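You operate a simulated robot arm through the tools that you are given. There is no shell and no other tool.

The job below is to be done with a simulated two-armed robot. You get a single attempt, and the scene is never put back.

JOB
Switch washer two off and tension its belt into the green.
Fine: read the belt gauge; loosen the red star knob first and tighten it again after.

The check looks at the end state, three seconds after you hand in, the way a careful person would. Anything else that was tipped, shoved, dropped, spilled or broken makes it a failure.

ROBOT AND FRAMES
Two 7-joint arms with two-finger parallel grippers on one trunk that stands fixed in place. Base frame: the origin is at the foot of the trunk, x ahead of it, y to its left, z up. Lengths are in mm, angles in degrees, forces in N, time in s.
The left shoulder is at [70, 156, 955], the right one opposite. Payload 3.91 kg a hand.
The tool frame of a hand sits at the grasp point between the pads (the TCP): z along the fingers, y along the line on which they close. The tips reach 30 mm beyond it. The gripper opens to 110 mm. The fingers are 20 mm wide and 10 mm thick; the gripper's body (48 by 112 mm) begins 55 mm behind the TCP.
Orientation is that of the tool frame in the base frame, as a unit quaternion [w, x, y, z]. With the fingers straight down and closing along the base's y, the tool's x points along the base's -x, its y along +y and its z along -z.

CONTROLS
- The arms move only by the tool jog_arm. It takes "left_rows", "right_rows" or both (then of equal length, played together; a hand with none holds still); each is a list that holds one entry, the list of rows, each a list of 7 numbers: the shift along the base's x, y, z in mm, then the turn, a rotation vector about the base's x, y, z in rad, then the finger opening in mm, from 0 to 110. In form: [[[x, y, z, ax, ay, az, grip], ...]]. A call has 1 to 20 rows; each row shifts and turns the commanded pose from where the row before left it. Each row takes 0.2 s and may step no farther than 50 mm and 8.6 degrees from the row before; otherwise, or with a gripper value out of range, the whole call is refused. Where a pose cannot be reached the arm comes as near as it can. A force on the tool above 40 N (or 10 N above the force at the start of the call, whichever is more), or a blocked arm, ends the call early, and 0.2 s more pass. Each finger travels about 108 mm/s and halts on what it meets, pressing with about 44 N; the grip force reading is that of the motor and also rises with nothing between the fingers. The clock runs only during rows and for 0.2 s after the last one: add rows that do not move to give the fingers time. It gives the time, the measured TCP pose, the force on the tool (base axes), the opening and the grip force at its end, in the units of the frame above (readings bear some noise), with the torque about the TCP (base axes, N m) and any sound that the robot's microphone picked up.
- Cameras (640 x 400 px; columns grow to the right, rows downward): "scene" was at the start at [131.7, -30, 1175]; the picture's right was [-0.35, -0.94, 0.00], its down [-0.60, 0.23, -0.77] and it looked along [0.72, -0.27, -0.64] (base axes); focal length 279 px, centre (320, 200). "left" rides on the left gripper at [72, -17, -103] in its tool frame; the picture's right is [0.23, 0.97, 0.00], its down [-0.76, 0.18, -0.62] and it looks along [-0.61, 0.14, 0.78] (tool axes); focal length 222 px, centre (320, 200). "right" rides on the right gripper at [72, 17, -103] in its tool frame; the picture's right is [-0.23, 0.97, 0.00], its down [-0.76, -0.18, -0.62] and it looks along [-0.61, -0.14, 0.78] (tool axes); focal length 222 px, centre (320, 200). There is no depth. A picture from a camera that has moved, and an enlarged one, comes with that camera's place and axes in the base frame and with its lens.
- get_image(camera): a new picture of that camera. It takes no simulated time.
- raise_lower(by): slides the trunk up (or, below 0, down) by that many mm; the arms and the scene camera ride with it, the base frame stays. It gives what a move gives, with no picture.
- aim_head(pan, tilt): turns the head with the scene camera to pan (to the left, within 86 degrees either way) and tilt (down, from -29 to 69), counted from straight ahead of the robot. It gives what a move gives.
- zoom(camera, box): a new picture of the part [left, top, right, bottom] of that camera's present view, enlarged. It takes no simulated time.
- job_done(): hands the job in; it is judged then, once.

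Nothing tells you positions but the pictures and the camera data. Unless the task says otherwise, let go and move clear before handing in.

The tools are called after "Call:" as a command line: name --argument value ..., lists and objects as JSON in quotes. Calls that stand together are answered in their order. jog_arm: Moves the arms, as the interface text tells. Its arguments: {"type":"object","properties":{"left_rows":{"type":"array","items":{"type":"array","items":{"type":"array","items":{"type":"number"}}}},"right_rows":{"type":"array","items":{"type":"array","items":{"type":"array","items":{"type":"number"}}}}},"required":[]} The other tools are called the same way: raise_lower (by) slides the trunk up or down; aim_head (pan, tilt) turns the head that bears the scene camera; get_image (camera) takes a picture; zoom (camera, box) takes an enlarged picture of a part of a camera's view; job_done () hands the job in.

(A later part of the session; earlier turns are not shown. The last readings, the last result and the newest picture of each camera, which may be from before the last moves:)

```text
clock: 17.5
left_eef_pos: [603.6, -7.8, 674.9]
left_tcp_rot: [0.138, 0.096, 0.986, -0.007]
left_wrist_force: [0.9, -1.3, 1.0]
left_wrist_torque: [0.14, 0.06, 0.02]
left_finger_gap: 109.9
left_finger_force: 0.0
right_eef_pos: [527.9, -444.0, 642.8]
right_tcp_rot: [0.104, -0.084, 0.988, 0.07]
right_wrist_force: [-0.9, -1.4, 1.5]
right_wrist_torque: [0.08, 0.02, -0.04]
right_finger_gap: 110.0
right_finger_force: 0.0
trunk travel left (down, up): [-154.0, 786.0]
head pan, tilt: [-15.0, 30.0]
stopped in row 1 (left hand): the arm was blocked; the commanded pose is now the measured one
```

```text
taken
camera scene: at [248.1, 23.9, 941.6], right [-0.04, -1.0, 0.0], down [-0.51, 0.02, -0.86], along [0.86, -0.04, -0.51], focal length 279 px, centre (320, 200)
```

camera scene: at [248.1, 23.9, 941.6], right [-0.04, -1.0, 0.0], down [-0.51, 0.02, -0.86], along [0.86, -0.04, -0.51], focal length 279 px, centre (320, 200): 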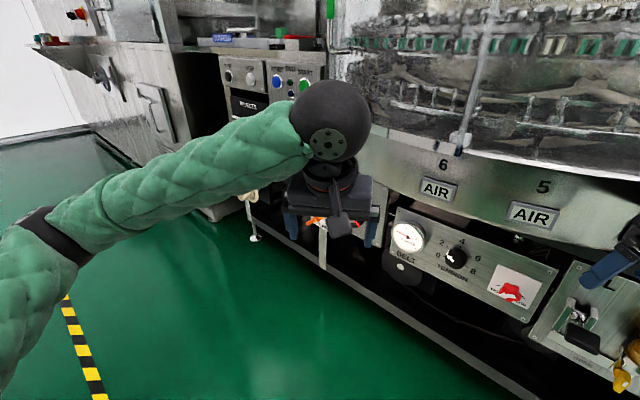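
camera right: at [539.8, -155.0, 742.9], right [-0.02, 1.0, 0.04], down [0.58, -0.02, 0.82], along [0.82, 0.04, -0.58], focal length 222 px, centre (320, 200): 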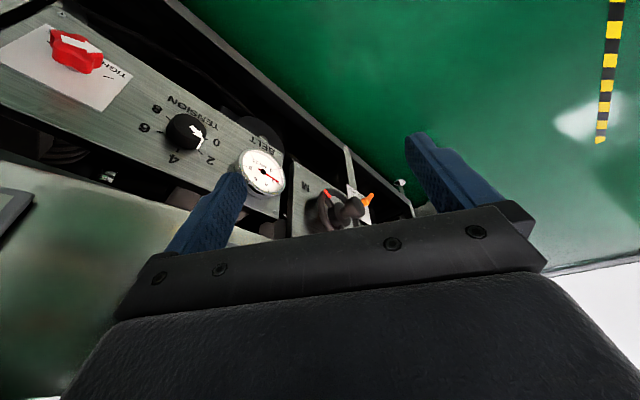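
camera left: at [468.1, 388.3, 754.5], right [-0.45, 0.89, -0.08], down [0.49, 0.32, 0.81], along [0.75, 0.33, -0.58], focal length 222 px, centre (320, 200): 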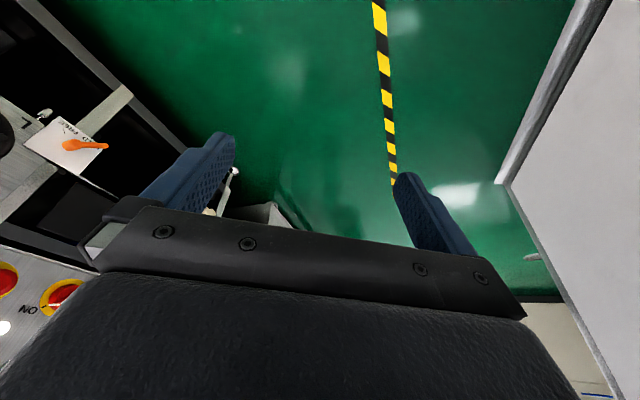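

The body is moving more than my commands explain. I'll take small no-op readings to see how it behaves at rest.

Call:
aim_head --pan -15 --tilt 30

Call:
get_image --camera "scene"

Call:
aim_head --pan -15 --tilt 30

Call:
get_image --camera "scene"

Call:
aim_head --pan -15 --tilt 30

Call:
get_image --camera "scene"

```text
clock: 18.1
left_eef_pos: [603.4, 108.3, 669.8]
left_tcp_rot: [0.137, 0.031, 0.99, -0.01]
left_wrist_force: [3.8, 3.8, -2.7]
left_wrist_torque: [-0.32, 0.24, -0.09]
left_finger_gap: 110.0
left_finger_force: 0.0
right_eef_pos: [526.4, -368.3, 643.0]
right_tcp_rot: [0.137, -0.061, 0.988, 0.041]
right_wrist_force: [0.0, 6.2, -0.8]
right_wrist_torque: [-0.4, -0.06, -0.1]
right_finger_gap: 110.1
right_finger_force: 0.0
trunk travel left (down, up): [-154.0, 786.0]
head pan, tilt: [-15.0, 30.0]
```

```text
taken
camera scene: at [148.8, -23.1, 941.9], right [-0.24, -0.97, 0.02], down [-0.49, 0.11, -0.86], along [0.84, -0.22, -0.5], focal length 279 px, centre (320, 200)
```

scene: 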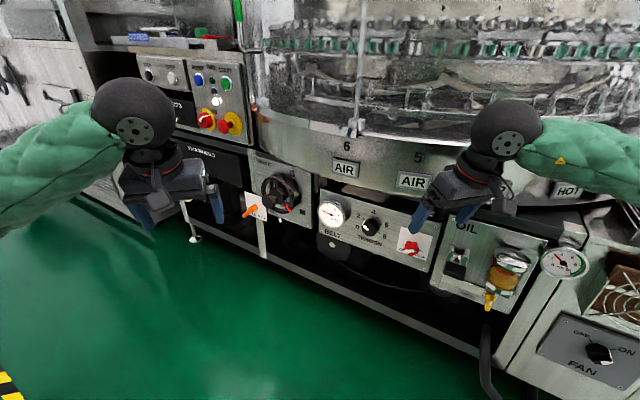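

```text
clock: 18.7
left_eef_pos: [599.1, 36.9, 676.0]
left_tcp_rot: [0.139, 0.068, 0.988, -0.003]
left_wrist_force: [3.4, 0.4, -1.6]
left_wrist_torque: [-0.09, 0.21, -0.02]
left_finger_gap: 110.0
left_finger_force: 0.1
right_eef_pos: [485.6, -433.7, 638.4]
right_tcp_rot: [0.139, -0.022, 0.989, 0.043]
right_wrist_force: [3.9, 0.7, -0.5]
right_wrist_torque: [0.0, 0.26, 0.02]
right_finger_gap: 110.2
right_finger_force: 0.0
trunk travel left (down, up): [-154.0, 786.0]
head pan, tilt: [-15.0, 30.0]
```

```text
taken
camera scene: at [137.3, -23.5, 942.7], right [-0.26, -0.97, 0.0], down [-0.49, 0.13, -0.86], along [0.83, -0.23, -0.51], focal length 279 px, centre (320, 200)
```

scene: 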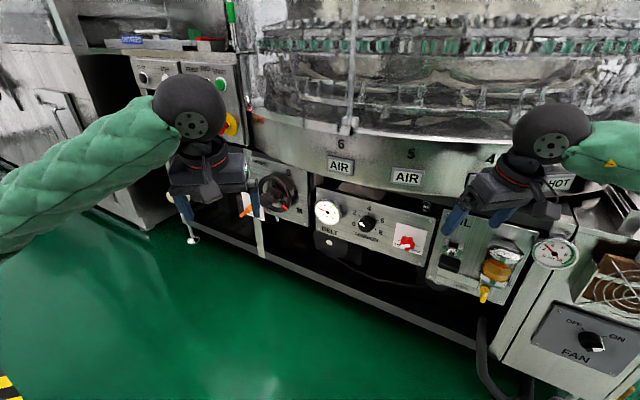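

```text
clock: 19.3
left_eef_pos: [600.8, 33.7, 680.5]
left_tcp_rot: [0.141, 0.069, 0.988, -0.004]
left_wrist_force: [-1.0, 0.6, -0.2]
left_wrist_torque: [0.0, -0.03, 0.0]
left_finger_gap: 109.5
left_finger_force: 0.1
right_eef_pos: [490.3, -433.2, 642.2]
right_tcp_rot: [0.142, -0.023, 0.989, 0.045]
right_wrist_force: [0.6, -0.5, 0.3]
right_wrist_torque: [0.0, -0.02, 0.0]
right_finger_gap: 110.0
right_finger_force: 0.1
trunk travel left (down, up): [-154.0, 786.0]
head pan, tilt: [-15.0, 30.0]
```

```text
taken
camera scene: at [138.8, -23.2, 943.7], right [-0.26, -0.97, 0.0], down [-0.48, 0.13, -0.87], along [0.84, -0.22, -0.5], focal length 279 px, centre (320, 200)
```

scene: 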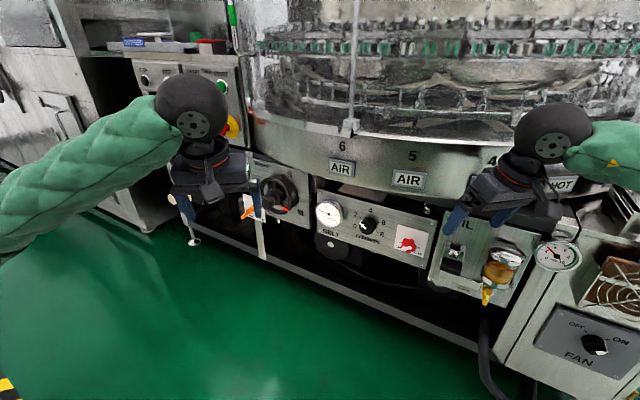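

The trunk has sprung back to its nominal place (camera at (138.8,-23.2), pan -15°), so it is a soft mount and the earlier shift came from an arm touching something. The camera pose now works as a contact sensor. I'll do a no-motion row to see where the commanded pose sits.

Call:
jog_arm --left_rows '[[[0, 0, 0, 0, 0, 0, 110], [0, 0, 0, 0, 0, 0, 110], [0, 0, 0, 0, 0, 0, 110]]]' --right_rows '[[[0, 0, 0, 0, 0, 0, 110], [0, 0, 0, 0, 0, 0, 110], [0, 0, 0, 0, 0, 0, 110]]]'

Call:
zoom --camera "scene" --box '[0, 0, 640, 400]'

```text
clock: 20.1
left_eef_pos: [599.7, 35.3, 679.4]
left_tcp_rot: [0.141, 0.068, 0.988, -0.004]
left_wrist_force: [0.4, 0.5, -0.1]
left_wrist_torque: [-0.02, -0.03, -0.01]
left_finger_gap: 110.0
left_finger_force: 0.0
right_eef_pos: [490.2, -433.9, 641.4]
right_tcp_rot: [0.142, -0.024, 0.989, 0.044]
right_wrist_force: [0.1, 0.2, -0.1]
right_wrist_torque: [0.03, 0.01, 0.05]
right_finger_gap: 109.9
right_finger_force: 0.0
trunk travel left (down, up): [-154.0, 786.0]
head pan, tilt: [-15.0, 30.0]
```

```text
1.00 times, centred on (320, 200) of scene (not enlarged: the box is as wide or as high as the picture)
camera zoom: at [139.2, -23.3, 943.6], right [-0.26, -0.97, 0.0], down [-0.48, 0.13, -0.87], along [0.84, -0.22, -0.5], focal length 279 px, centre (320, 200)
```

zoom: 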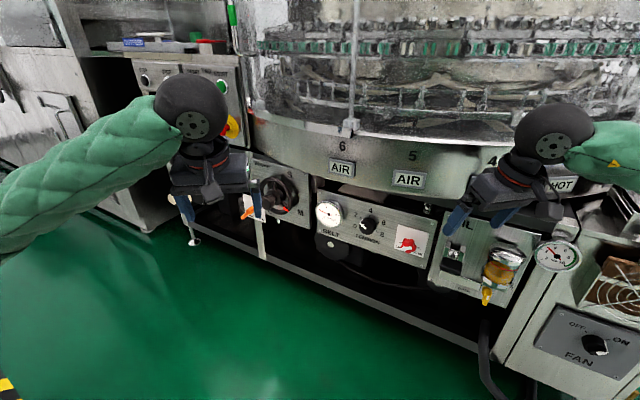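

The robot is calm now. Before I move it again I'll check where both elbows are and what stands near them.

Call:
aim_head --pan -70 --tilt 35

Call:
get_image --camera "scene"

Call:
aim_head --pan 70 --tilt 35

Call:
get_image --camera "scene"

Call:
aim_head --pan 25 --tilt 30

Call:
get_image --camera "scene"

```text
clock: 21.3
left_eef_pos: [600.0, 35.3, 681.5]
left_tcp_rot: [0.14, 0.068, 0.988, -0.004]
left_wrist_force: [-0.1, -0.1, -0.5]
left_wrist_torque: [0.02, -0.01, 0.04]
left_finger_gap: 110.0
left_finger_force: 0.2
right_eef_pos: [488.8, -433.4, 642.4]
right_tcp_rot: [0.142, -0.023, 0.989, 0.044]
right_wrist_force: [0.7, -0.3, 0.0]
right_wrist_torque: [0.02, 0.01, -0.02]
right_finger_gap: 110.0
right_finger_force: 0.0
trunk travel left (down, up): [-154.0, 786.0]
head pan, tilt: [-70.0, 35.0]
```

```text
taken
camera scene: at [81.9, -82.7, 935.9], right [-0.94, -0.34, 0.0], down [-0.2, 0.54, -0.82], along [0.28, -0.77, -0.57], focal length 279 px, centre (320, 200)
```

scene: 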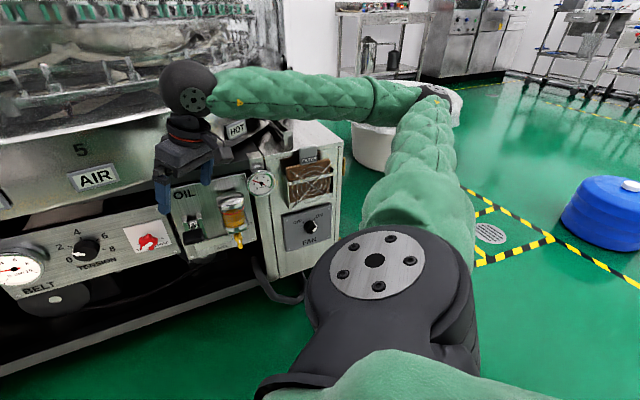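

```text
clock: 23.5
left_eef_pos: [599.6, 34.6, 680.6]
left_tcp_rot: [0.141, 0.067, 0.988, -0.004]
left_wrist_force: [0.0, -0.7, -0.2]
left_wrist_torque: [-0.02, -0.04, 0.01]
left_finger_gap: 110.0
left_finger_force: 0.1
right_eef_pos: [488.3, -433.2, 642.0]
right_tcp_rot: [0.142, -0.023, 0.989, 0.043]
right_wrist_force: [-0.8, -0.2, -0.5]
right_wrist_torque: [0.02, 0.0, 0.01]
right_finger_gap: 110.1
right_finger_force: 0.0
trunk travel left (down, up): [-154.0, 786.0]
head pan, tilt: [70.0, 35.0]
```

```text
taken
camera scene: at [81.8, 82.8, 935.9], right [0.94, -0.34, 0.0], down [-0.2, -0.54, -0.82], along [0.28, 0.77, -0.57], focal length 279 px, centre (320, 200)
```

scene: 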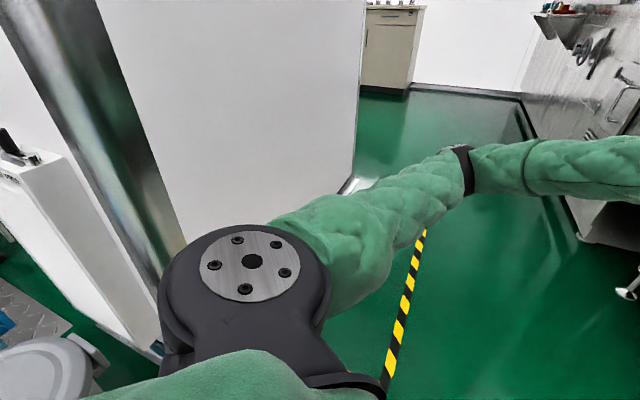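

```text
clock: 24.6
left_eef_pos: [598.7, 35.5, 680.2]
left_tcp_rot: [0.141, 0.068, 0.988, -0.004]
left_wrist_force: [0.5, 0.5, 0.4]
left_wrist_torque: [0.01, 0.01, 0.0]
left_finger_gap: 109.8
left_finger_force: 0.1
right_eef_pos: [489.3, -434.0, 642.0]
right_tcp_rot: [0.141, -0.024, 0.989, 0.044]
right_wrist_force: [0.2, -0.4, 0.2]
right_wrist_torque: [0.01, 0.0, 0.03]
right_finger_gap: 110.1
right_finger_force: 0.0
trunk travel left (down, up): [-154.0, 786.0]
head pan, tilt: [25.0, 30.0]
```

```text
taken
camera scene: at [133.6, 38.4, 943.6], right [0.42, -0.91, 0.0], down [-0.45, -0.21, -0.87], along [0.78, 0.37, -0.5], focal length 279 px, centre (320, 200)
```

scene: 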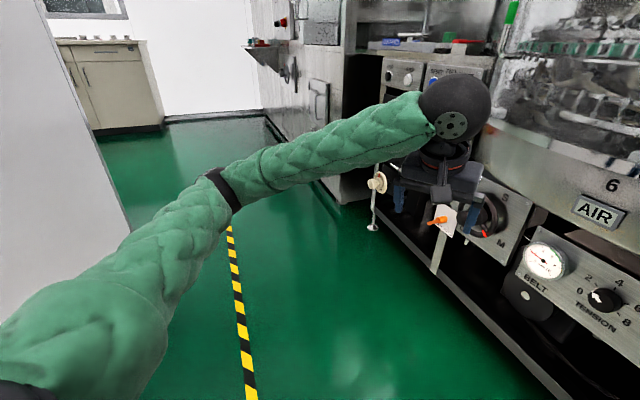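

There is a white wall close behind the left elbow, so I'll keep the left arm extended forward. I'll now turn the left hand level and bring it in front of the switch panel, slowly and at a safe distance.

Call:
jog_arm --left_rows '[[[14, 18, 0, -0.0098, -0.0711, -0.0008, 110], [14, 18, 0, -0.0098, -0.0711, -0.0008, 110], [14, 18, 0, -0.0098, -0.0711, -0.0008, 110], [14, 18, 0, -0.0098, -0.0711, -0.0008, 110], [14, 18, 0, -0.0098, -0.0711, -0.0008, 110], [14, 18, 0, -0.0098, -0.0711, -0.0008, 110], [14, 18, 0, -0.0098, -0.0711, -0.0008, 110], [14, 18, 0, -0.0098, -0.0711, -0.0008, 110], [14, 18, 0, -0.0098, -0.0711, -0.0008, 110], [0, 0, 0, 0, 0, 0, 110], [0, 0, 0, 0, 0, 0, 110]]]'

Call:
get_image --camera "scene"

```text
clock: 27.1
left_eef_pos: [724.3, 197.9, 681.0]
left_tcp_rot: [0.447, 0.064, 0.892, -0.026]
left_wrist_force: [-0.5, 0.5, -0.3]
left_wrist_torque: [0.01, 0.0, 0.02]
left_finger_gap: 109.9
left_finger_force: 0.0
right_eef_pos: [489.2, -432.7, 642.6]
right_tcp_rot: [0.142, -0.022, 0.989, 0.044]
right_wrist_force: [0.6, 0.5, 0.1]
right_wrist_torque: [0.0, -0.02, 0.03]
right_finger_gap: 110.2
right_finger_force: 0.0
trunk travel left (down, up): [-154.0, 786.0]
head pan, tilt: [25.0, 30.0]
```

```text
taken
camera scene: at [133.6, 38.4, 943.6], right [0.42, -0.91, 0.0], down [-0.45, -0.21, -0.87], along [0.78, 0.37, -0.5], focal length 279 px, centre (320, 200)
```

scene: 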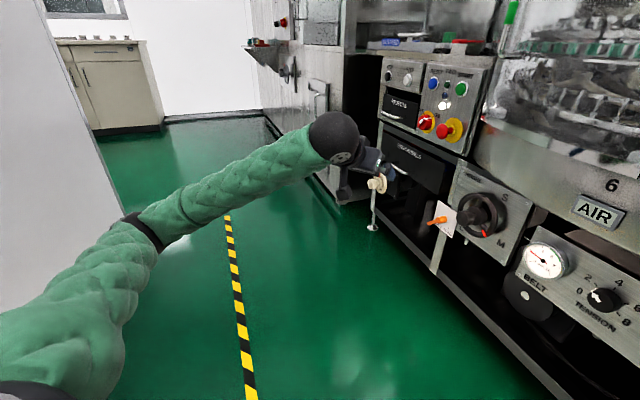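

The trunk stayed steady this time. I'll zoom in from here to triangulate the switch.

Call:
zoom --camera "scene" --box '[405, 100, 475, 150]'

Call:
zoom --camera "scene" --box '[375, 50, 495, 160]'

Call:
get_image --camera "left"

```text
8.00 times, centred on (440, 125) of scene
camera zoom: at [133.6, 38.4, 943.6], right [0.42, -0.91, 0.0], down [-0.45, -0.21, -0.87], along [0.78, 0.37, -0.5], focal length 2233 px, centre (-640, 800)
```

zoom: 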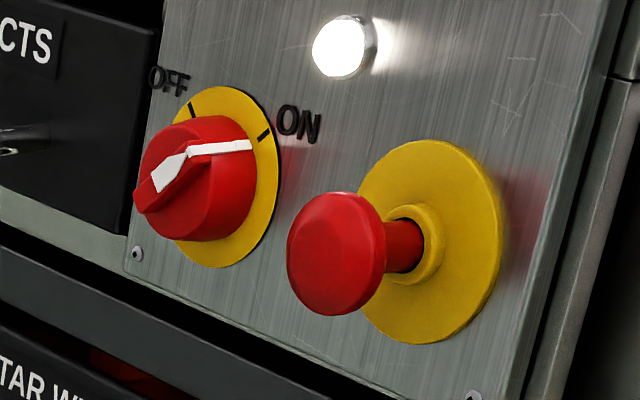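

```text
3.64 times, centred on (435, 105) of scene
camera zoom: at [133.6, 38.4, 943.6], right [0.42, -0.91, 0.0], down [-0.45, -0.21, -0.87], along [0.78, 0.37, -0.5], focal length 1015 px, centre (-98, 546)
```

zoom: 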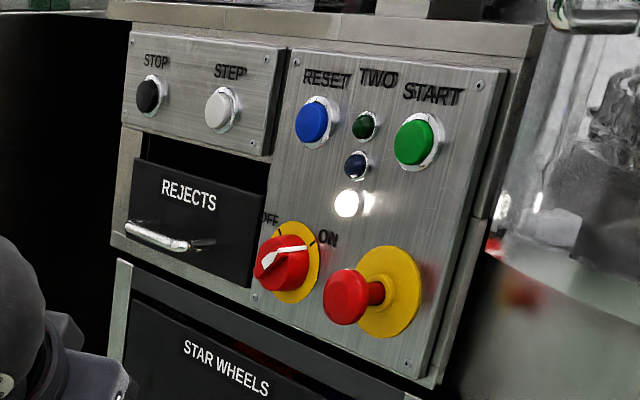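

```text
taken
camera left: at [598.0, 198.0, 684.3], right [0.0, 0.99, -0.17], down [-0.02, 0.17, 0.99], along [1.0, 0.0, 0.02], focal length 222 px, centre (320, 200)
```

left: 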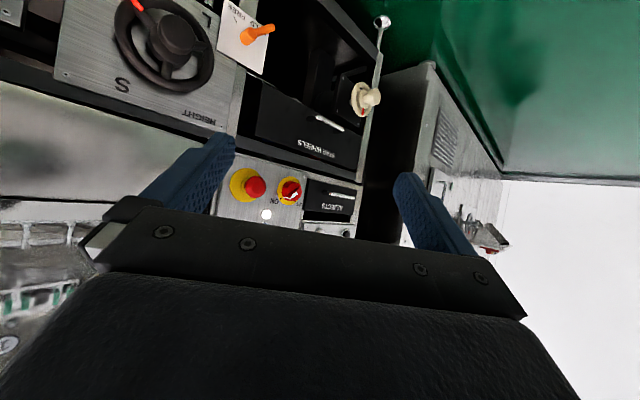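

The switch plate is at about (1209,114,684), which is near the limit of the left arm's reach. I'll level the left hand and extend it in free space to test the reach.

Call:
jog_arm --left_rows '[[[24, 4, 0, -0.0088, -0.0644, -0.0007, 60], [24, 4, 0, -0.0088, -0.0644, -0.0007, 60], [24, 4, 0, -0.0088, -0.0644, -0.0007, 60], [24, 4, 0, -0.0088, -0.0644, -0.0007, 60], [24, 4, 0, -0.0088, -0.0644, -0.0007, 60], [24, 4, 0, -0.0088, -0.0644, -0.0007, 60], [24, 4, 0, -0.0088, -0.0644, -0.0007, 60], [24, 4, 0, -0.0088, -0.0644, -0.0007, 60], [24, 4, 0, -0.0088, -0.0644, -0.0007, 60], [24, 4, 0, -0.0088, -0.0644, -0.0007, 60], [0, 0, 0, 0, 0, 0, 60], [0, 0, 0, 0, 0, 0, 60]]]'

Call:
get_image --camera "scene"

Call:
get_image --camera "left"

```text
clock: 29.6
left_eef_pos: [966.5, 237.3, 677.6]
left_tcp_rot: [0.709, 0.053, 0.702, -0.044]
left_wrist_force: [-0.2, 0.3, -0.2]
left_wrist_torque: [0.01, 0.04, 0.0]
left_finger_gap: 60.0
left_finger_force: 0.1
right_eef_pos: [490.4, -433.8, 641.6]
right_tcp_rot: [0.142, -0.024, 0.989, 0.045]
right_wrist_force: [0.0, -0.5, -0.4]
right_wrist_torque: [0.0, 0.0, -0.01]
right_finger_gap: 109.7
right_finger_force: 0.1
trunk travel left (down, up): [-154.0, 786.0]
head pan, tilt: [25.0, 30.0]
```

```text
taken
camera scene: at [133.6, 38.3, 943.6], right [0.42, -0.91, 0.0], down [-0.45, -0.21, -0.87], along [0.78, 0.37, -0.5], focal length 279 px, centre (320, 200)
```

scene: 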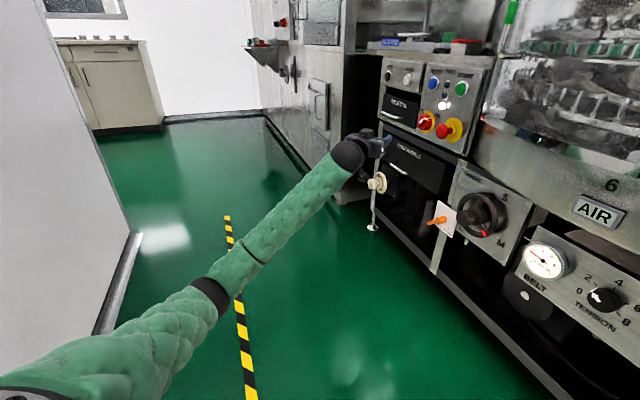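

```text
taken
camera left: at [862.6, 235.2, 604.8], right [0.14, 0.97, -0.21], down [-0.6, 0.25, 0.76], along [0.79, 0.03, 0.62], focal length 222 px, centre (320, 200)
```

left: 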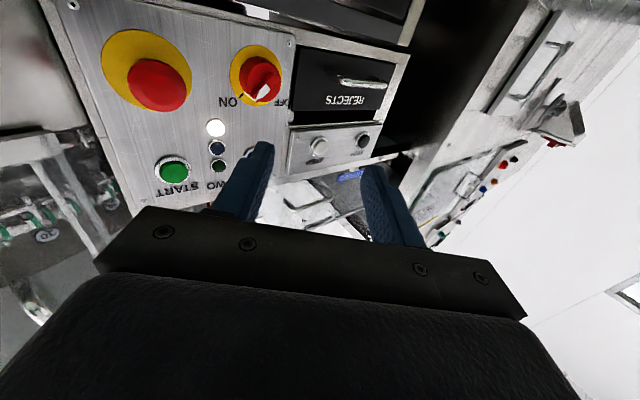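

The left camera's view agrees on the switch position, about (1208,112,686). I'll extend further toward it while staying about 120 mm in front of the panel, to find the reach limit.

Call:
jog_arm --left_rows '[[[19, -5, 0.6, 0, 0, 0, 60], [19, -5, 0.6, 0, 0, 0, 60], [19, -5, 0.6, 0, 0, 0, 60], [19, -5, 0.6, 0, 0, 0, 60], [19, -5, 0.6, 0, 0, 0, 60], [19, -5, 0.6, 0, 0, 0, 60], [19, -5, 0.6, 0, 0, 0, 60], [19, -5, 0.6, 0, 0, 0, 60], [0, 0, 0, 0, 0, 0, 60], [0, 0, 0, 0, 0, 0, 60]]]'

Call:
get_image --camera "scene"

Call:
get_image --camera "left"

```text
clock: 31.9
left_eef_pos: [1117.3, 197.2, 684.4]
left_tcp_rot: [0.709, 0.052, 0.702, -0.043]
left_wrist_force: [0.2, 0.7, 0.7]
left_wrist_torque: [-0.02, 0.02, -0.01]
left_finger_gap: 60.1
left_finger_force: 0.0
right_eef_pos: [489.3, -433.5, 642.1]
right_tcp_rot: [0.142, -0.023, 0.989, 0.044]
right_wrist_force: [0.1, 0.2, 0.2]
right_wrist_torque: [-0.01, 0.0, 0.05]
right_finger_gap: 110.0
right_finger_force: 0.1
trunk travel left (down, up): [-154.0, 786.0]
head pan, tilt: [25.0, 30.0]
```

```text
taken
camera scene: at [133.7, 38.3, 943.6], right [0.42, -0.91, 0.0], down [-0.45, -0.21, -0.87], along [0.78, 0.37, -0.5], focal length 279 px, centre (320, 200)
```

scene: 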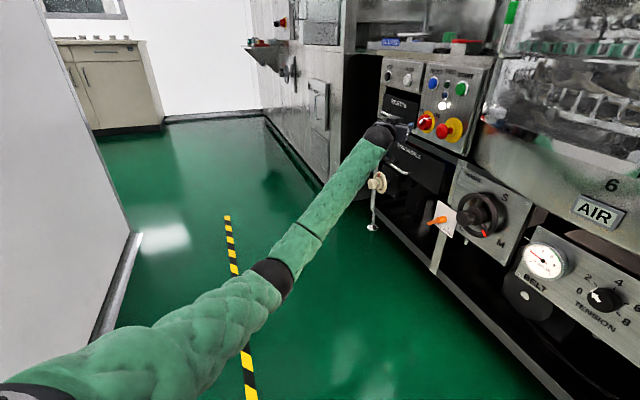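

```text
taken
camera left: at [1013.9, 194.9, 611.5], right [0.14, 0.97, -0.21], down [-0.6, 0.25, 0.76], along [0.79, 0.03, 0.61], focal length 222 px, centre (320, 200)
```

left: 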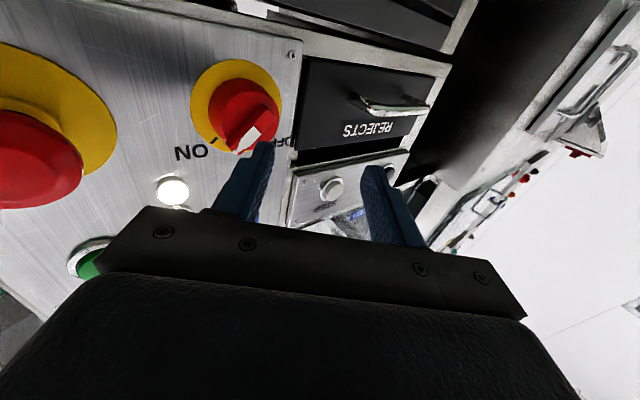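

The arm reaches this far without complaint. I'll zoom in on the switch handle with the left camera to judge its thickness and depth.

Call:
zoom --camera "left" --box '[170, 45, 310, 165]'

Call:
zoom --camera "scene" --box '[412, 105, 448, 140]'

```text
3.33 times, centred on (240, 105) of left
camera zoom: at [1013.9, 194.9, 611.5], right [0.14, 0.97, -0.21], down [-0.6, 0.25, 0.76], along [0.79, 0.03, 0.61], focal length 740 px, centre (587, 517)
```

zoom: 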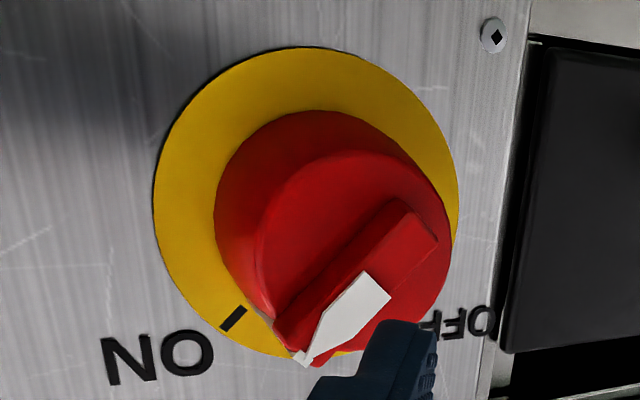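

```text
11.43 times, centred on (430, 122) of scene
camera zoom: at [133.7, 38.3, 943.6], right [0.42, -0.91, 0.0], down [-0.45, -0.21, -0.87], along [0.78, 0.37, -0.5], focal length 3190 px, centre (-937, 1086)
```

zoom: 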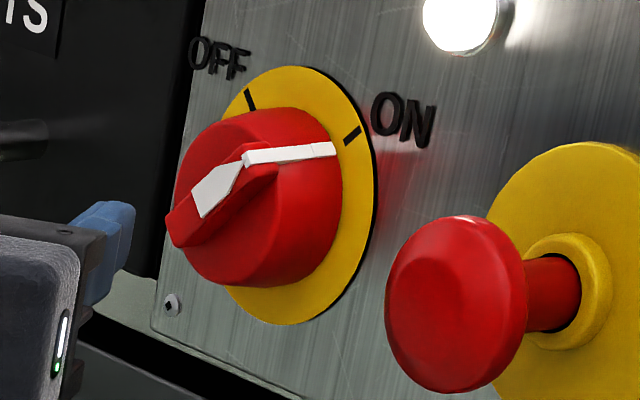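

The handle is a ridge about 15 mm thick and its front is about 38 mm off the panel. The OFF and ON marks are at ±45°, so it needs 90° counter-clockwise. I'll yaw the hand closer to the knob axis and roll it 45° so the fingers can straddle the ridge.

Call:
jog_arm --left_rows '[[[0, 0, 0, 0, 0, -0.1, 60], [0, 0, 0, 0, 0, -0.1, 60], [0, 0, 0, 0, 0, -0.1, 60], [0, 0, 0, 0, 0, 0, 60], [0, 0, 0, 0.1187, -0.0554, 0, 50], [0, 0, 0, 0.1187, -0.0554, 0, 50], [0, 0, 0, 0.1187, -0.0554, 0, 50], [0, 0, 0, 0.1187, -0.0554, 0, 50], [0, 0, 0, 0.1187, -0.0554, 0, 50], [0, 0, 0, 0.1187, -0.0554, 0, 50], [0, 0, 0, 0, 0, 0, 50], [0, 0, 0, 0, 0, 0, 50]]]'

Call:
get_image --camera "left"

Call:
get_image --camera "scene"

```text
clock: 34.5
left_eef_pos: [1117.7, 197.0, 686.5]
left_tcp_rot: [0.698, 0.41, 0.573, 0.127]
left_wrist_force: [-0.6, -0.4, 0.3]
left_wrist_torque: [-0.03, -0.03, -0.03]
left_finger_gap: 50.2
left_finger_force: 0.0
right_eef_pos: [490.3, -433.5, 640.0]
right_tcp_rot: [0.142, -0.023, 0.989, 0.044]
right_wrist_force: [-0.9, -0.3, 0.8]
right_wrist_torque: [0.0, -0.02, 0.02]
right_finger_gap: 109.7
right_finger_force: 0.1
trunk travel left (down, up): [-154.0, 786.0]
head pan, tilt: [25.0, 30.0]
```

```text
taken
camera left: at [1042.1, 277.8, 621.9], right [0.36, 0.76, 0.54], down [-0.75, -0.11, 0.66], along [0.56, -0.64, 0.53], focal length 222 px, centre (320, 200)
```

left: 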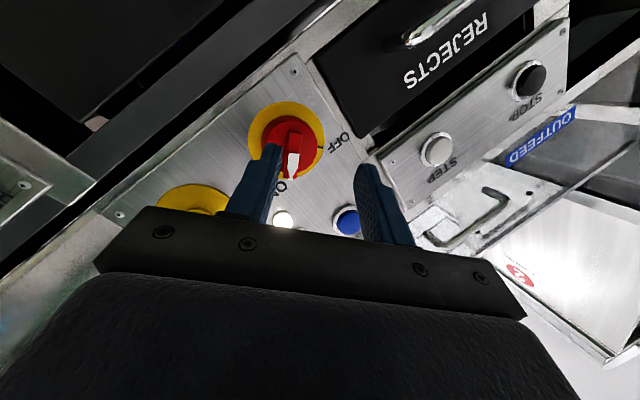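

```text
taken
camera scene: at [133.7, 38.4, 943.6], right [0.42, -0.91, 0.0], down [-0.45, -0.21, -0.87], along [0.78, 0.37, -0.5], focal length 279 px, centre (320, 200)
```

scene: 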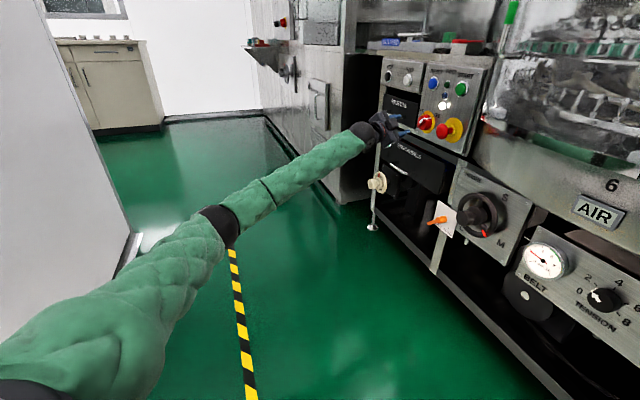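

The ridge now lines up with the fingers and the arm still has reach in hand. I'll yaw another 10° toward the knob axis and move to a staging point about 40 mm short.

Call:
jog_arm --left_rows '[[[5, -9, 0, 0, 0, -0.0875, 50], [5, -9, 0, 0, 0, -0.0875, 50], [4, -8, 0, 0, 0, 0, 40], [0, 0, 0, 0, 0, 0, 40], [0, 0, 0, 0, 0, 0, 40]]]'

Call:
get_image --camera "left"

Call:
zoom --camera "left" --box '[220, 80, 380, 220]'

Call:
zoom --camera "scene" --box '[360, 80, 480, 170]'

```text
clock: 35.6
left_eef_pos: [1130.6, 162.8, 684.1]
left_tcp_rot: [0.706, 0.458, 0.536, 0.064]
left_wrist_force: [-0.6, 0.4, 0.1]
left_wrist_torque: [-0.01, -0.03, -0.02]
left_finger_gap: 40.0
left_finger_force: 0.0
left hand out of reach, approached as far as the arm can: row 2
right_eef_pos: [488.8, -433.5, 641.6]
right_tcp_rot: [0.142, -0.024, 0.989, 0.044]
right_wrist_force: [-0.6, -0.5, -0.1]
right_wrist_torque: [-0.03, 0.03, -0.01]
right_finger_gap: 109.9
right_finger_force: 0.1
trunk travel left (down, up): [-154.0, 786.0]
head pan, tilt: [25.0, 30.0]
```

```text
taken
camera left: at [1069.8, 255.2, 620.5], right [0.48, 0.69, 0.54], down [-0.76, 0.02, 0.66], along [0.44, -0.72, 0.53], focal length 222 px, centre (320, 200)
```

left: 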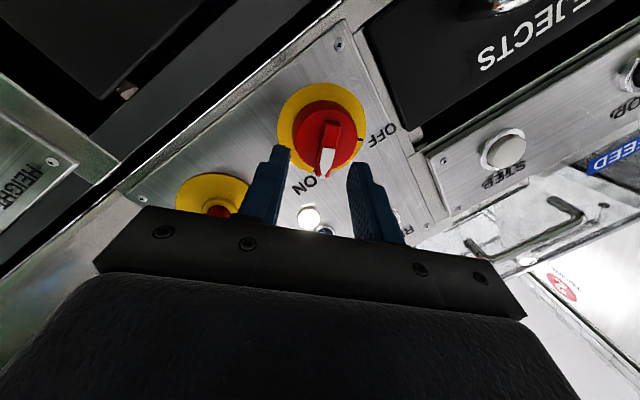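

```text
2.86 times, centred on (300, 150) of left
camera zoom: at [1069.8, 255.2, 620.5], right [0.48, 0.69, 0.54], down [-0.76, 0.02, 0.66], along [0.44, -0.72, 0.53], focal length 635 px, centre (377, 343)
```

zoom: 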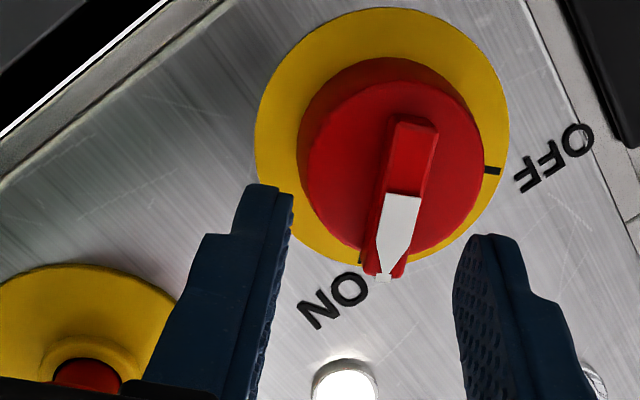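

```text
4.44 times, centred on (420, 125) of scene
camera zoom: at [133.8, 38.5, 943.6], right [0.42, -0.91, 0.0], down [-0.45, -0.21, -0.87], along [0.78, 0.37, -0.5], focal length 1241 px, centre (-124, 533)
```

zoom: 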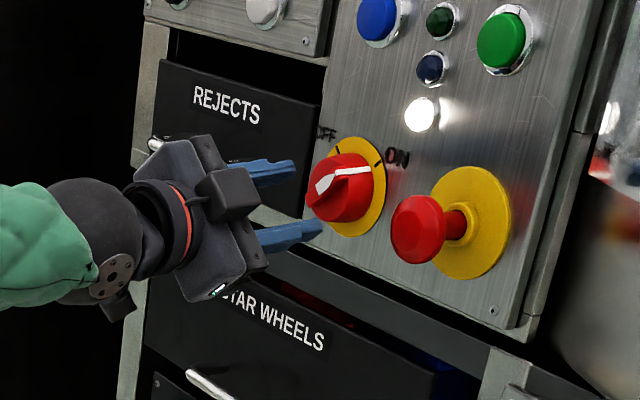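

The arm's limit is about here, so a full axial grip with a 90° turn won't reach. Instead I'll push the pointer end of the handle round with the left fingertip. That means backing off, undoing the roll and yawing to about -21°.

Call:
jog_arm --left_rows '[[[-16, 10, 0, 0, 0, 0, 40], [-16, 10, 0, 0, 0, 0.125, 40], [-10, 0, 0, 0, 0, 0.125, 30], [0, 0, 0, -0.1223, 0.0469, 0, 30], [0, 0, 0, -0.1223, 0.0469, 0, 30], [0, 0, 0, -0.1223, 0.0469, 0, 30], [0, 0, 0, -0.1223, 0.0469, 0, 30], [0, 0, 0, -0.1223, 0.0469, 0, 30], [0, 0, 0, -0.1223, 0.0469, 0, 30], [0, 0, 0, 0, 0, 0, 30], [0, 0, 0, 0, 0, 0, 30]]]'

Call:
get_image --camera "left"

```text
clock: 38.0
left_eef_pos: [1087.9, 182.2, 683.6]
left_tcp_rot: [0.698, 0.132, 0.693, -0.124]
left_wrist_force: [0.2, 0.3, -0.7]
left_wrist_torque: [0.0, 0.0, 0.0]
left_finger_gap: 29.8
left_finger_force: 0.0
right_eef_pos: [490.0, -432.7, 641.0]
right_tcp_rot: [0.142, -0.024, 0.989, 0.044]
right_wrist_force: [-0.2, 0.6, -0.2]
right_wrist_torque: [0.01, 0.0, -0.01]
right_finger_gap: 109.7
right_finger_force: 0.0
trunk travel left (down, up): [-154.0, 786.0]
head pan, tilt: [25.0, 30.0]
```

```text
taken
camera left: at [986.3, 203.5, 610.8], right [0.35, 0.91, -0.22], down [-0.53, 0.38, 0.76], along [0.78, -0.15, 0.61], focal length 222 px, centre (320, 200)
```

left: 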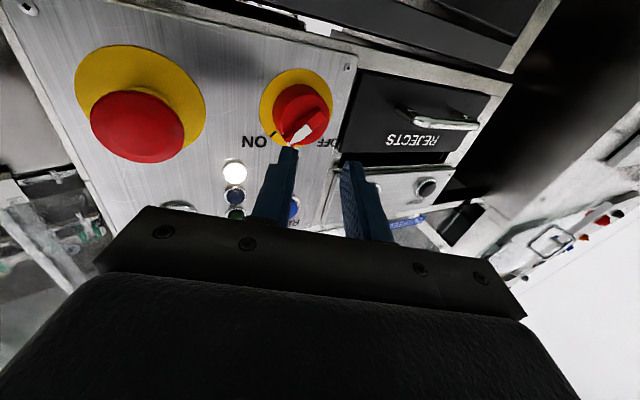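

The fingers are level, and re-measuring puts the switch centre at about (1206,111,685). I'll move the pushing finger to the lower right of the pointer, about 60 mm off the panel, and look again.

Call:
jog_arm --left_rows '[[[4, -15, 0, 0, 0, 0, 30], [4, -15, 0, 0, 0, 0, 30], [4, -15, 0, 0, 0, 0, 30], [3.6, -14.5, -0.5, 0, 0, 0, 30], [0, 0, 0, 0, 0, 0, 30], [0, 0, 0, 0, 0, 0, 30]]]'

Call:
get_image --camera "left"

Call:
zoom --camera "left" --box '[230, 60, 430, 220]'

Call:
zoom --camera "scene" --box '[380, 85, 480, 160]'

```text
clock: 39.5
left_eef_pos: [1105.1, 120.4, 681.8]
left_tcp_rot: [0.697, 0.132, 0.693, -0.124]
left_wrist_force: [0.1, 0.1, -0.7]
left_wrist_torque: [-0.03, 0.0, 0.01]
left_finger_gap: 29.9
left_finger_force: 0.1
right_eef_pos: [489.6, -433.4, 642.2]
right_tcp_rot: [0.141, -0.024, 0.989, 0.043]
right_wrist_force: [0.7, 0.7, -0.2]
right_wrist_torque: [0.02, -0.02, 0.01]
right_finger_gap: 109.7
right_finger_force: 0.1
trunk travel left (down, up): [-154.0, 786.0]
head pan, tilt: [25.0, 30.0]
```

```text
taken
camera left: at [1003.1, 142.3, 610.1], right [0.35, 0.91, -0.21], down [-0.53, 0.38, 0.76], along [0.78, -0.15, 0.61], focal length 222 px, centre (320, 200)
```

left: 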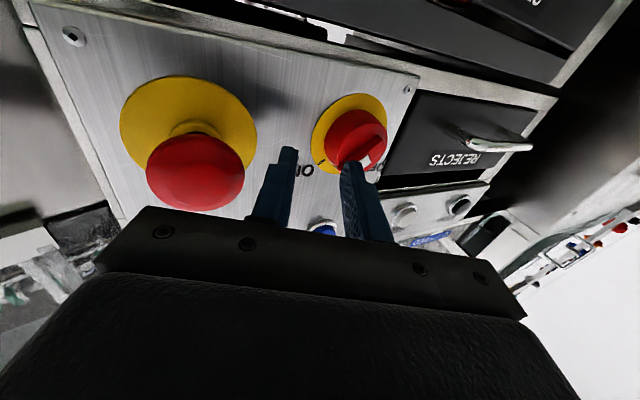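

```text
2.50 times, centred on (330, 140) of left
camera zoom: at [1003.1, 142.3, 610.1], right [0.35, 0.91, -0.21], down [-0.53, 0.38, 0.76], along [0.78, -0.15, 0.61], focal length 555 px, centre (295, 350)
```

zoom: 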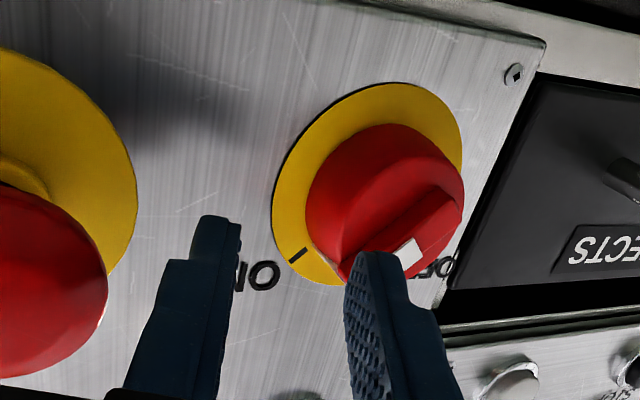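

```text
5.33 times, centred on (430, 122) of scene
camera zoom: at [133.7, 38.3, 943.6], right [0.42, -0.91, 0.0], down [-0.45, -0.21, -0.87], along [0.78, 0.37, -0.5], focal length 1489 px, centre (-267, 613)
```

zoom: 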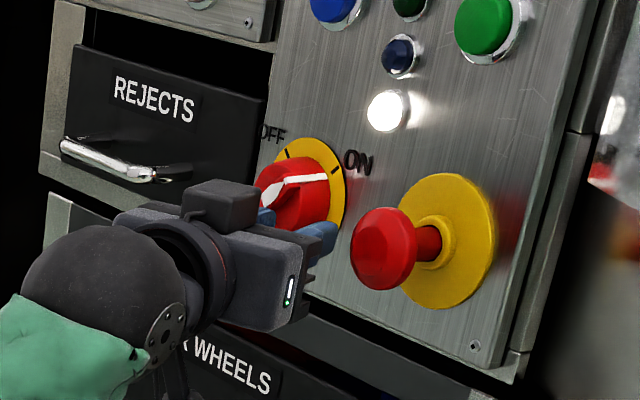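

The finger is in place. I'll move over the lower-right part of the drum face, away from the ridge, and probe inward gently to find the drum's depth.

Call:
jog_arm --left_rows '[[[6, 6.5, -6, 0, 0, 0, 30], [5.8, 6.5, -5.8, 0, 0, 0, 30], [3.5, -3.5, 0, 0, 0, 0, 30], [3.5, -3.5, 0, 0, 0, 0, 30], [3.5, -3.5, 0, 0, 0, 0, 30], [0, 0, 0, 0, 0, 0, 30], [0, 0, 0, 0, 0, 0, 30]]]'

Call:
zoom --camera "left" --box '[230, 60, 430, 220]'

Call:
zoom --camera "scene" --box '[400, 100, 460, 150]'

```text
clock: 41.0
left_eef_pos: [1126.7, 124.4, 671.6]
left_tcp_rot: [0.698, 0.131, 0.693, -0.124]
left_wrist_force: [0.3, -0.6, 0.0]
left_wrist_torque: [-0.03, 0.02, 0.02]
left_finger_gap: 30.0
left_finger_force: 0.0
right_eef_pos: [488.7, -433.5, 640.1]
right_tcp_rot: [0.142, -0.023, 0.989, 0.044]
right_wrist_force: [-0.3, 0.3, -0.2]
right_wrist_torque: [0.01, 0.0, 0.0]
right_finger_gap: 110.1
right_finger_force: 0.0
trunk travel left (down, up): [-154.0, 786.0]
head pan, tilt: [25.0, 30.0]
```

```text
2.50 times, centred on (330, 140) of left
camera zoom: at [1024.8, 146.1, 598.6], right [0.35, 0.91, -0.21], down [-0.53, 0.38, 0.76], along [0.78, -0.15, 0.61], focal length 555 px, centre (295, 350)
```

zoom: 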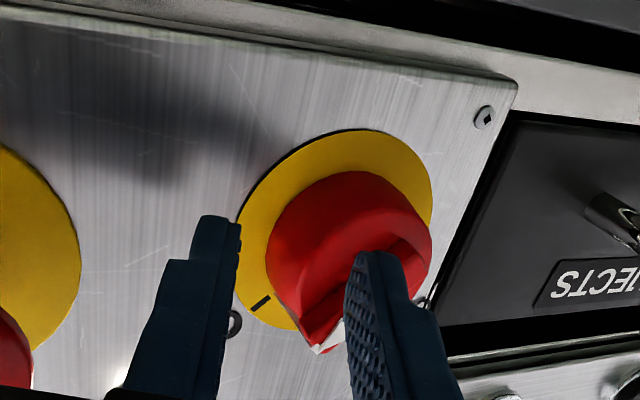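

```text
8.00 times, centred on (430, 125) of scene
camera zoom: at [133.7, 38.3, 943.6], right [0.42, -0.91, 0.0], down [-0.45, -0.21, -0.87], along [0.78, 0.37, -0.5], focal length 2233 px, centre (-560, 800)
```

zoom: 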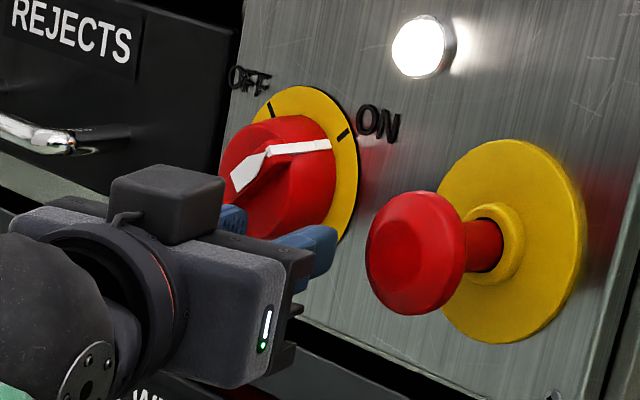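

The projections agree with the measured position, so the finger sits lower right of the ridge. I'll keep probing inward in small steps.

Call:
jog_arm --left_rows '[[[1.4, -1.4, 0, 0, 0, 0, 30], [1.4, -1.4, 0, 0, 0, 0, 30], [1.4, -1.4, 0, 0, 0, 0, 30], [0, 0, 0, 0, 0, 0, 30]]]'

Call:
jog_arm --left_rows '[[[1.4, -1.4, 0, 0, 0, 0, 30], [1.4, -1.4, 0, 0, 0, 0, 30], [0, 0, 0, 0, 0, 0, 30]]]'

Call:
zoom --camera "left" --box '[230, 60, 430, 220]'

```text
clock: 42.0
left_eef_pos: [1130.7, 120.3, 671.0]
left_tcp_rot: [0.698, 0.132, 0.693, -0.123]
left_wrist_force: [-0.9, -0.4, 0.1]
left_wrist_torque: [-0.02, 0.0, -0.01]
left_finger_gap: 29.9
left_finger_force: 0.0
right_eef_pos: [489.2, -434.0, 641.8]
right_tcp_rot: [0.141, -0.024, 0.989, 0.045]
right_wrist_force: [-1.0, 0.4, 0.5]
right_wrist_torque: [0.01, 0.02, 0.0]
right_finger_gap: 109.9
right_finger_force: 0.1
trunk travel left (down, up): [-154.0, 786.0]
head pan, tilt: [25.0, 30.0]
```

```text
clock: 42.9
left_eef_pos: [1133.7, 117.8, 671.8]
left_tcp_rot: [0.698, 0.132, 0.693, -0.123]
left_wrist_force: [0.8, -0.3, 0.3]
left_wrist_torque: [0.0, -0.02, -0.02]
left_finger_gap: 29.9
left_finger_force: 0.1
right_eef_pos: [489.6, -432.2, 641.8]
right_tcp_rot: [0.142, -0.024, 0.989, 0.044]
right_wrist_force: [-0.3, 0.1, -0.7]
right_wrist_torque: [-0.01, 0.01, -0.01]
right_finger_gap: 110.1
right_finger_force: 0.0
trunk travel left (down, up): [-154.0, 786.0]
head pan, tilt: [25.0, 30.0]
```

```text
2.50 times, centred on (330, 140) of left
camera zoom: at [1031.9, 139.3, 598.6], right [0.35, 0.91, -0.21], down [-0.53, 0.38, 0.76], along [0.78, -0.15, 0.61], focal length 555 px, centre (295, 350)
```

zoom: 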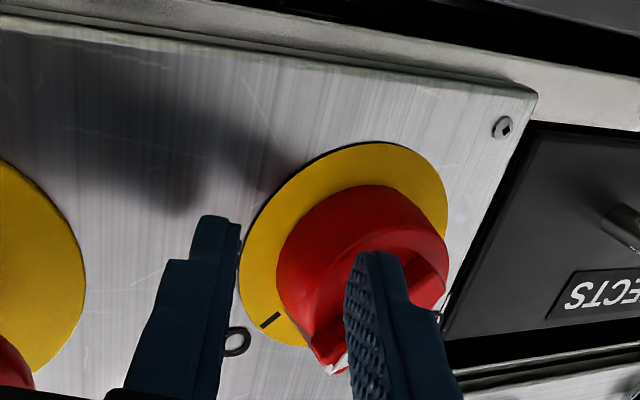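

Call:
jog_arm --left_rows '[[[1.4, -1.4, 0, 0, 0, 0, 30], [0, 0, 0, 0, 0, 0, 30]]]'

Call:
jog_arm --left_rows '[[[1.4, -1.4, 0, 0, 0, 0, 30], [0, 0, 0, 0, 0, 0, 30]]]'

Call:
jog_arm --left_rows '[[[1.4, -1.4, 0, 0, 0, 0, 30], [0, 0, 0, 0, 0, 0, 30]]]'

Call:
zoom --camera "left" --box '[230, 60, 430, 220]'

```text
clock: 43.5
left_eef_pos: [1134.7, 116.7, 672.6]
left_tcp_rot: [0.698, 0.131, 0.693, -0.123]
left_wrist_force: [-0.5, 0.5, 0.3]
left_wrist_torque: [0.0, -0.04, 0.0]
left_finger_gap: 30.3
left_finger_force: 0.0
right_eef_pos: [489.4, -432.6, 642.3]
right_tcp_rot: [0.141, -0.023, 0.989, 0.044]
right_wrist_force: [-0.1, -0.2, 0.5]
right_wrist_torque: [0.0, 0.02, 0.02]
right_finger_gap: 110.1
right_finger_force: 0.0
trunk travel left (down, up): [-154.0, 786.0]
head pan, tilt: [25.0, 30.0]
```

```text
clock: 44.0
left_eef_pos: [1135.8, 114.9, 673.0]
left_tcp_rot: [0.698, 0.132, 0.693, -0.124]
left_wrist_force: [0.5, -0.7, -0.8]
left_wrist_torque: [0.02, 0.02, 0.0]
left_finger_gap: 30.1
left_finger_force: 0.1
right_eef_pos: [489.4, -433.8, 642.9]
right_tcp_rot: [0.142, -0.023, 0.989, 0.044]
right_wrist_force: [-0.2, -0.1, -0.2]
right_wrist_torque: [0.01, 0.02, -0.01]
right_finger_gap: 110.1
right_finger_force: 0.1
trunk travel left (down, up): [-154.0, 786.0]
head pan, tilt: [25.0, 30.0]
```

```text
clock: 44.8
left_eef_pos: [1137.6, 115.3, 671.2]
left_tcp_rot: [0.698, 0.131, 0.693, -0.122]
left_wrist_force: [-57.1, 23.2, -8.5]
left_wrist_torque: [-0.12, -0.01, 1.0]
left_finger_gap: 31.1
left_finger_force: 1.2
right_eef_pos: [487.6, -433.8, 643.4]
right_tcp_rot: [0.143, -0.022, 0.988, 0.043]
right_wrist_force: [-0.3, -0.4, 0.6]
right_wrist_torque: [0.0, 0.0, 0.02]
right_finger_gap: 109.8
right_finger_force: 0.2
trunk travel left (down, up): [-154.0, 786.0]
head pan, tilt: [25.0, 30.0]
stopped in row 2 (left hand): the force on the tool passed its limit at 42 N (the readings are from after the stop); the commanded pose is now the measured one
```

```text
2.50 times, centred on (330, 140) of left
camera zoom: at [1035.4, 136.3, 598.7], right [0.35, 0.91, -0.21], down [-0.53, 0.38, 0.76], along [0.78, -0.15, 0.61], focal length 555 px, centre (295, 350)
```

zoom: 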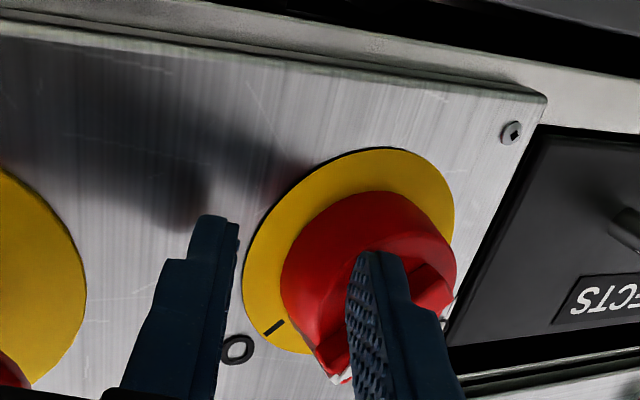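

I've touched the drum face, whose front is about 31 mm off the panel. I'll back off a little and slide up and right along the ridge toward its pointer end.

Call:
jog_arm --left_rows '[[[-1.8, 1.8, 0, 0, 0, 0, 30], [-3.3, -3.3, 5.7, 0, 0, 0, 30], [-3.3, -3.3, 5.7, 0, 0, 0, 30], [-3.3, -3.3, 5.7, 0, 0, 0, 30], [0, 0, 0, 0, 0, 0, 30]]]'

Call:
zoom --camera "left" --box '[230, 60, 430, 220]'

Call:
zoom --camera "scene" --box '[400, 100, 460, 150]'

```text
clock: 46.0
left_eef_pos: [1127.1, 103.2, 688.1]
left_tcp_rot: [0.698, 0.133, 0.693, -0.124]
left_wrist_force: [0.4, 0.7, 0.1]
left_wrist_torque: [0.0, 0.04, -0.02]
left_finger_gap: 29.7
left_finger_force: 0.1
right_eef_pos: [489.0, -434.4, 641.7]
right_tcp_rot: [0.141, -0.022, 0.989, 0.044]
right_wrist_force: [-0.4, 0.2, -0.3]
right_wrist_torque: [0.01, 0.0, 0.04]
right_finger_gap: 110.0
right_finger_force: 0.1
trunk travel left (down, up): [-154.0, 786.0]
head pan, tilt: [25.0, 30.0]
```

```text
2.50 times, centred on (330, 140) of left
camera zoom: at [1024.7, 125.6, 614.9], right [0.35, 0.91, -0.21], down [-0.53, 0.38, 0.76], along [0.78, -0.15, 0.61], focal length 555 px, centre (295, 350)
```

zoom: 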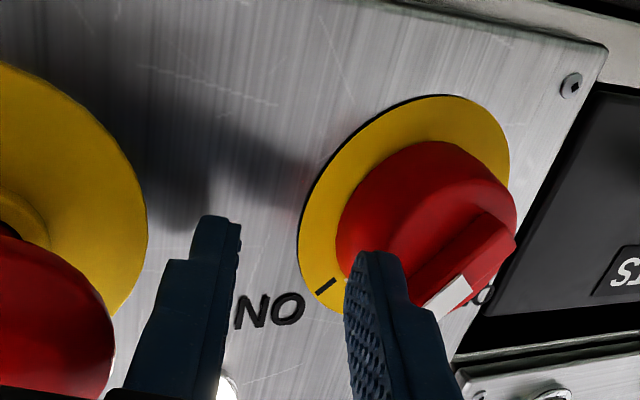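

```text
8.00 times, centred on (430, 125) of scene
camera zoom: at [133.8, 38.1, 943.7], right [0.42, -0.91, 0.0], down [-0.45, -0.21, -0.87], along [0.78, 0.37, -0.5], focal length 2233 px, centre (-560, 800)
```

zoom: 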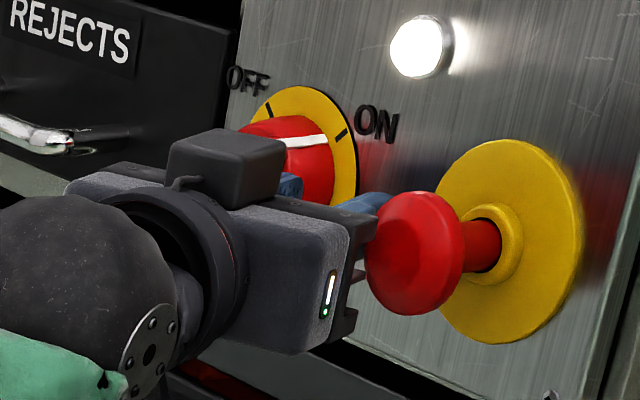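

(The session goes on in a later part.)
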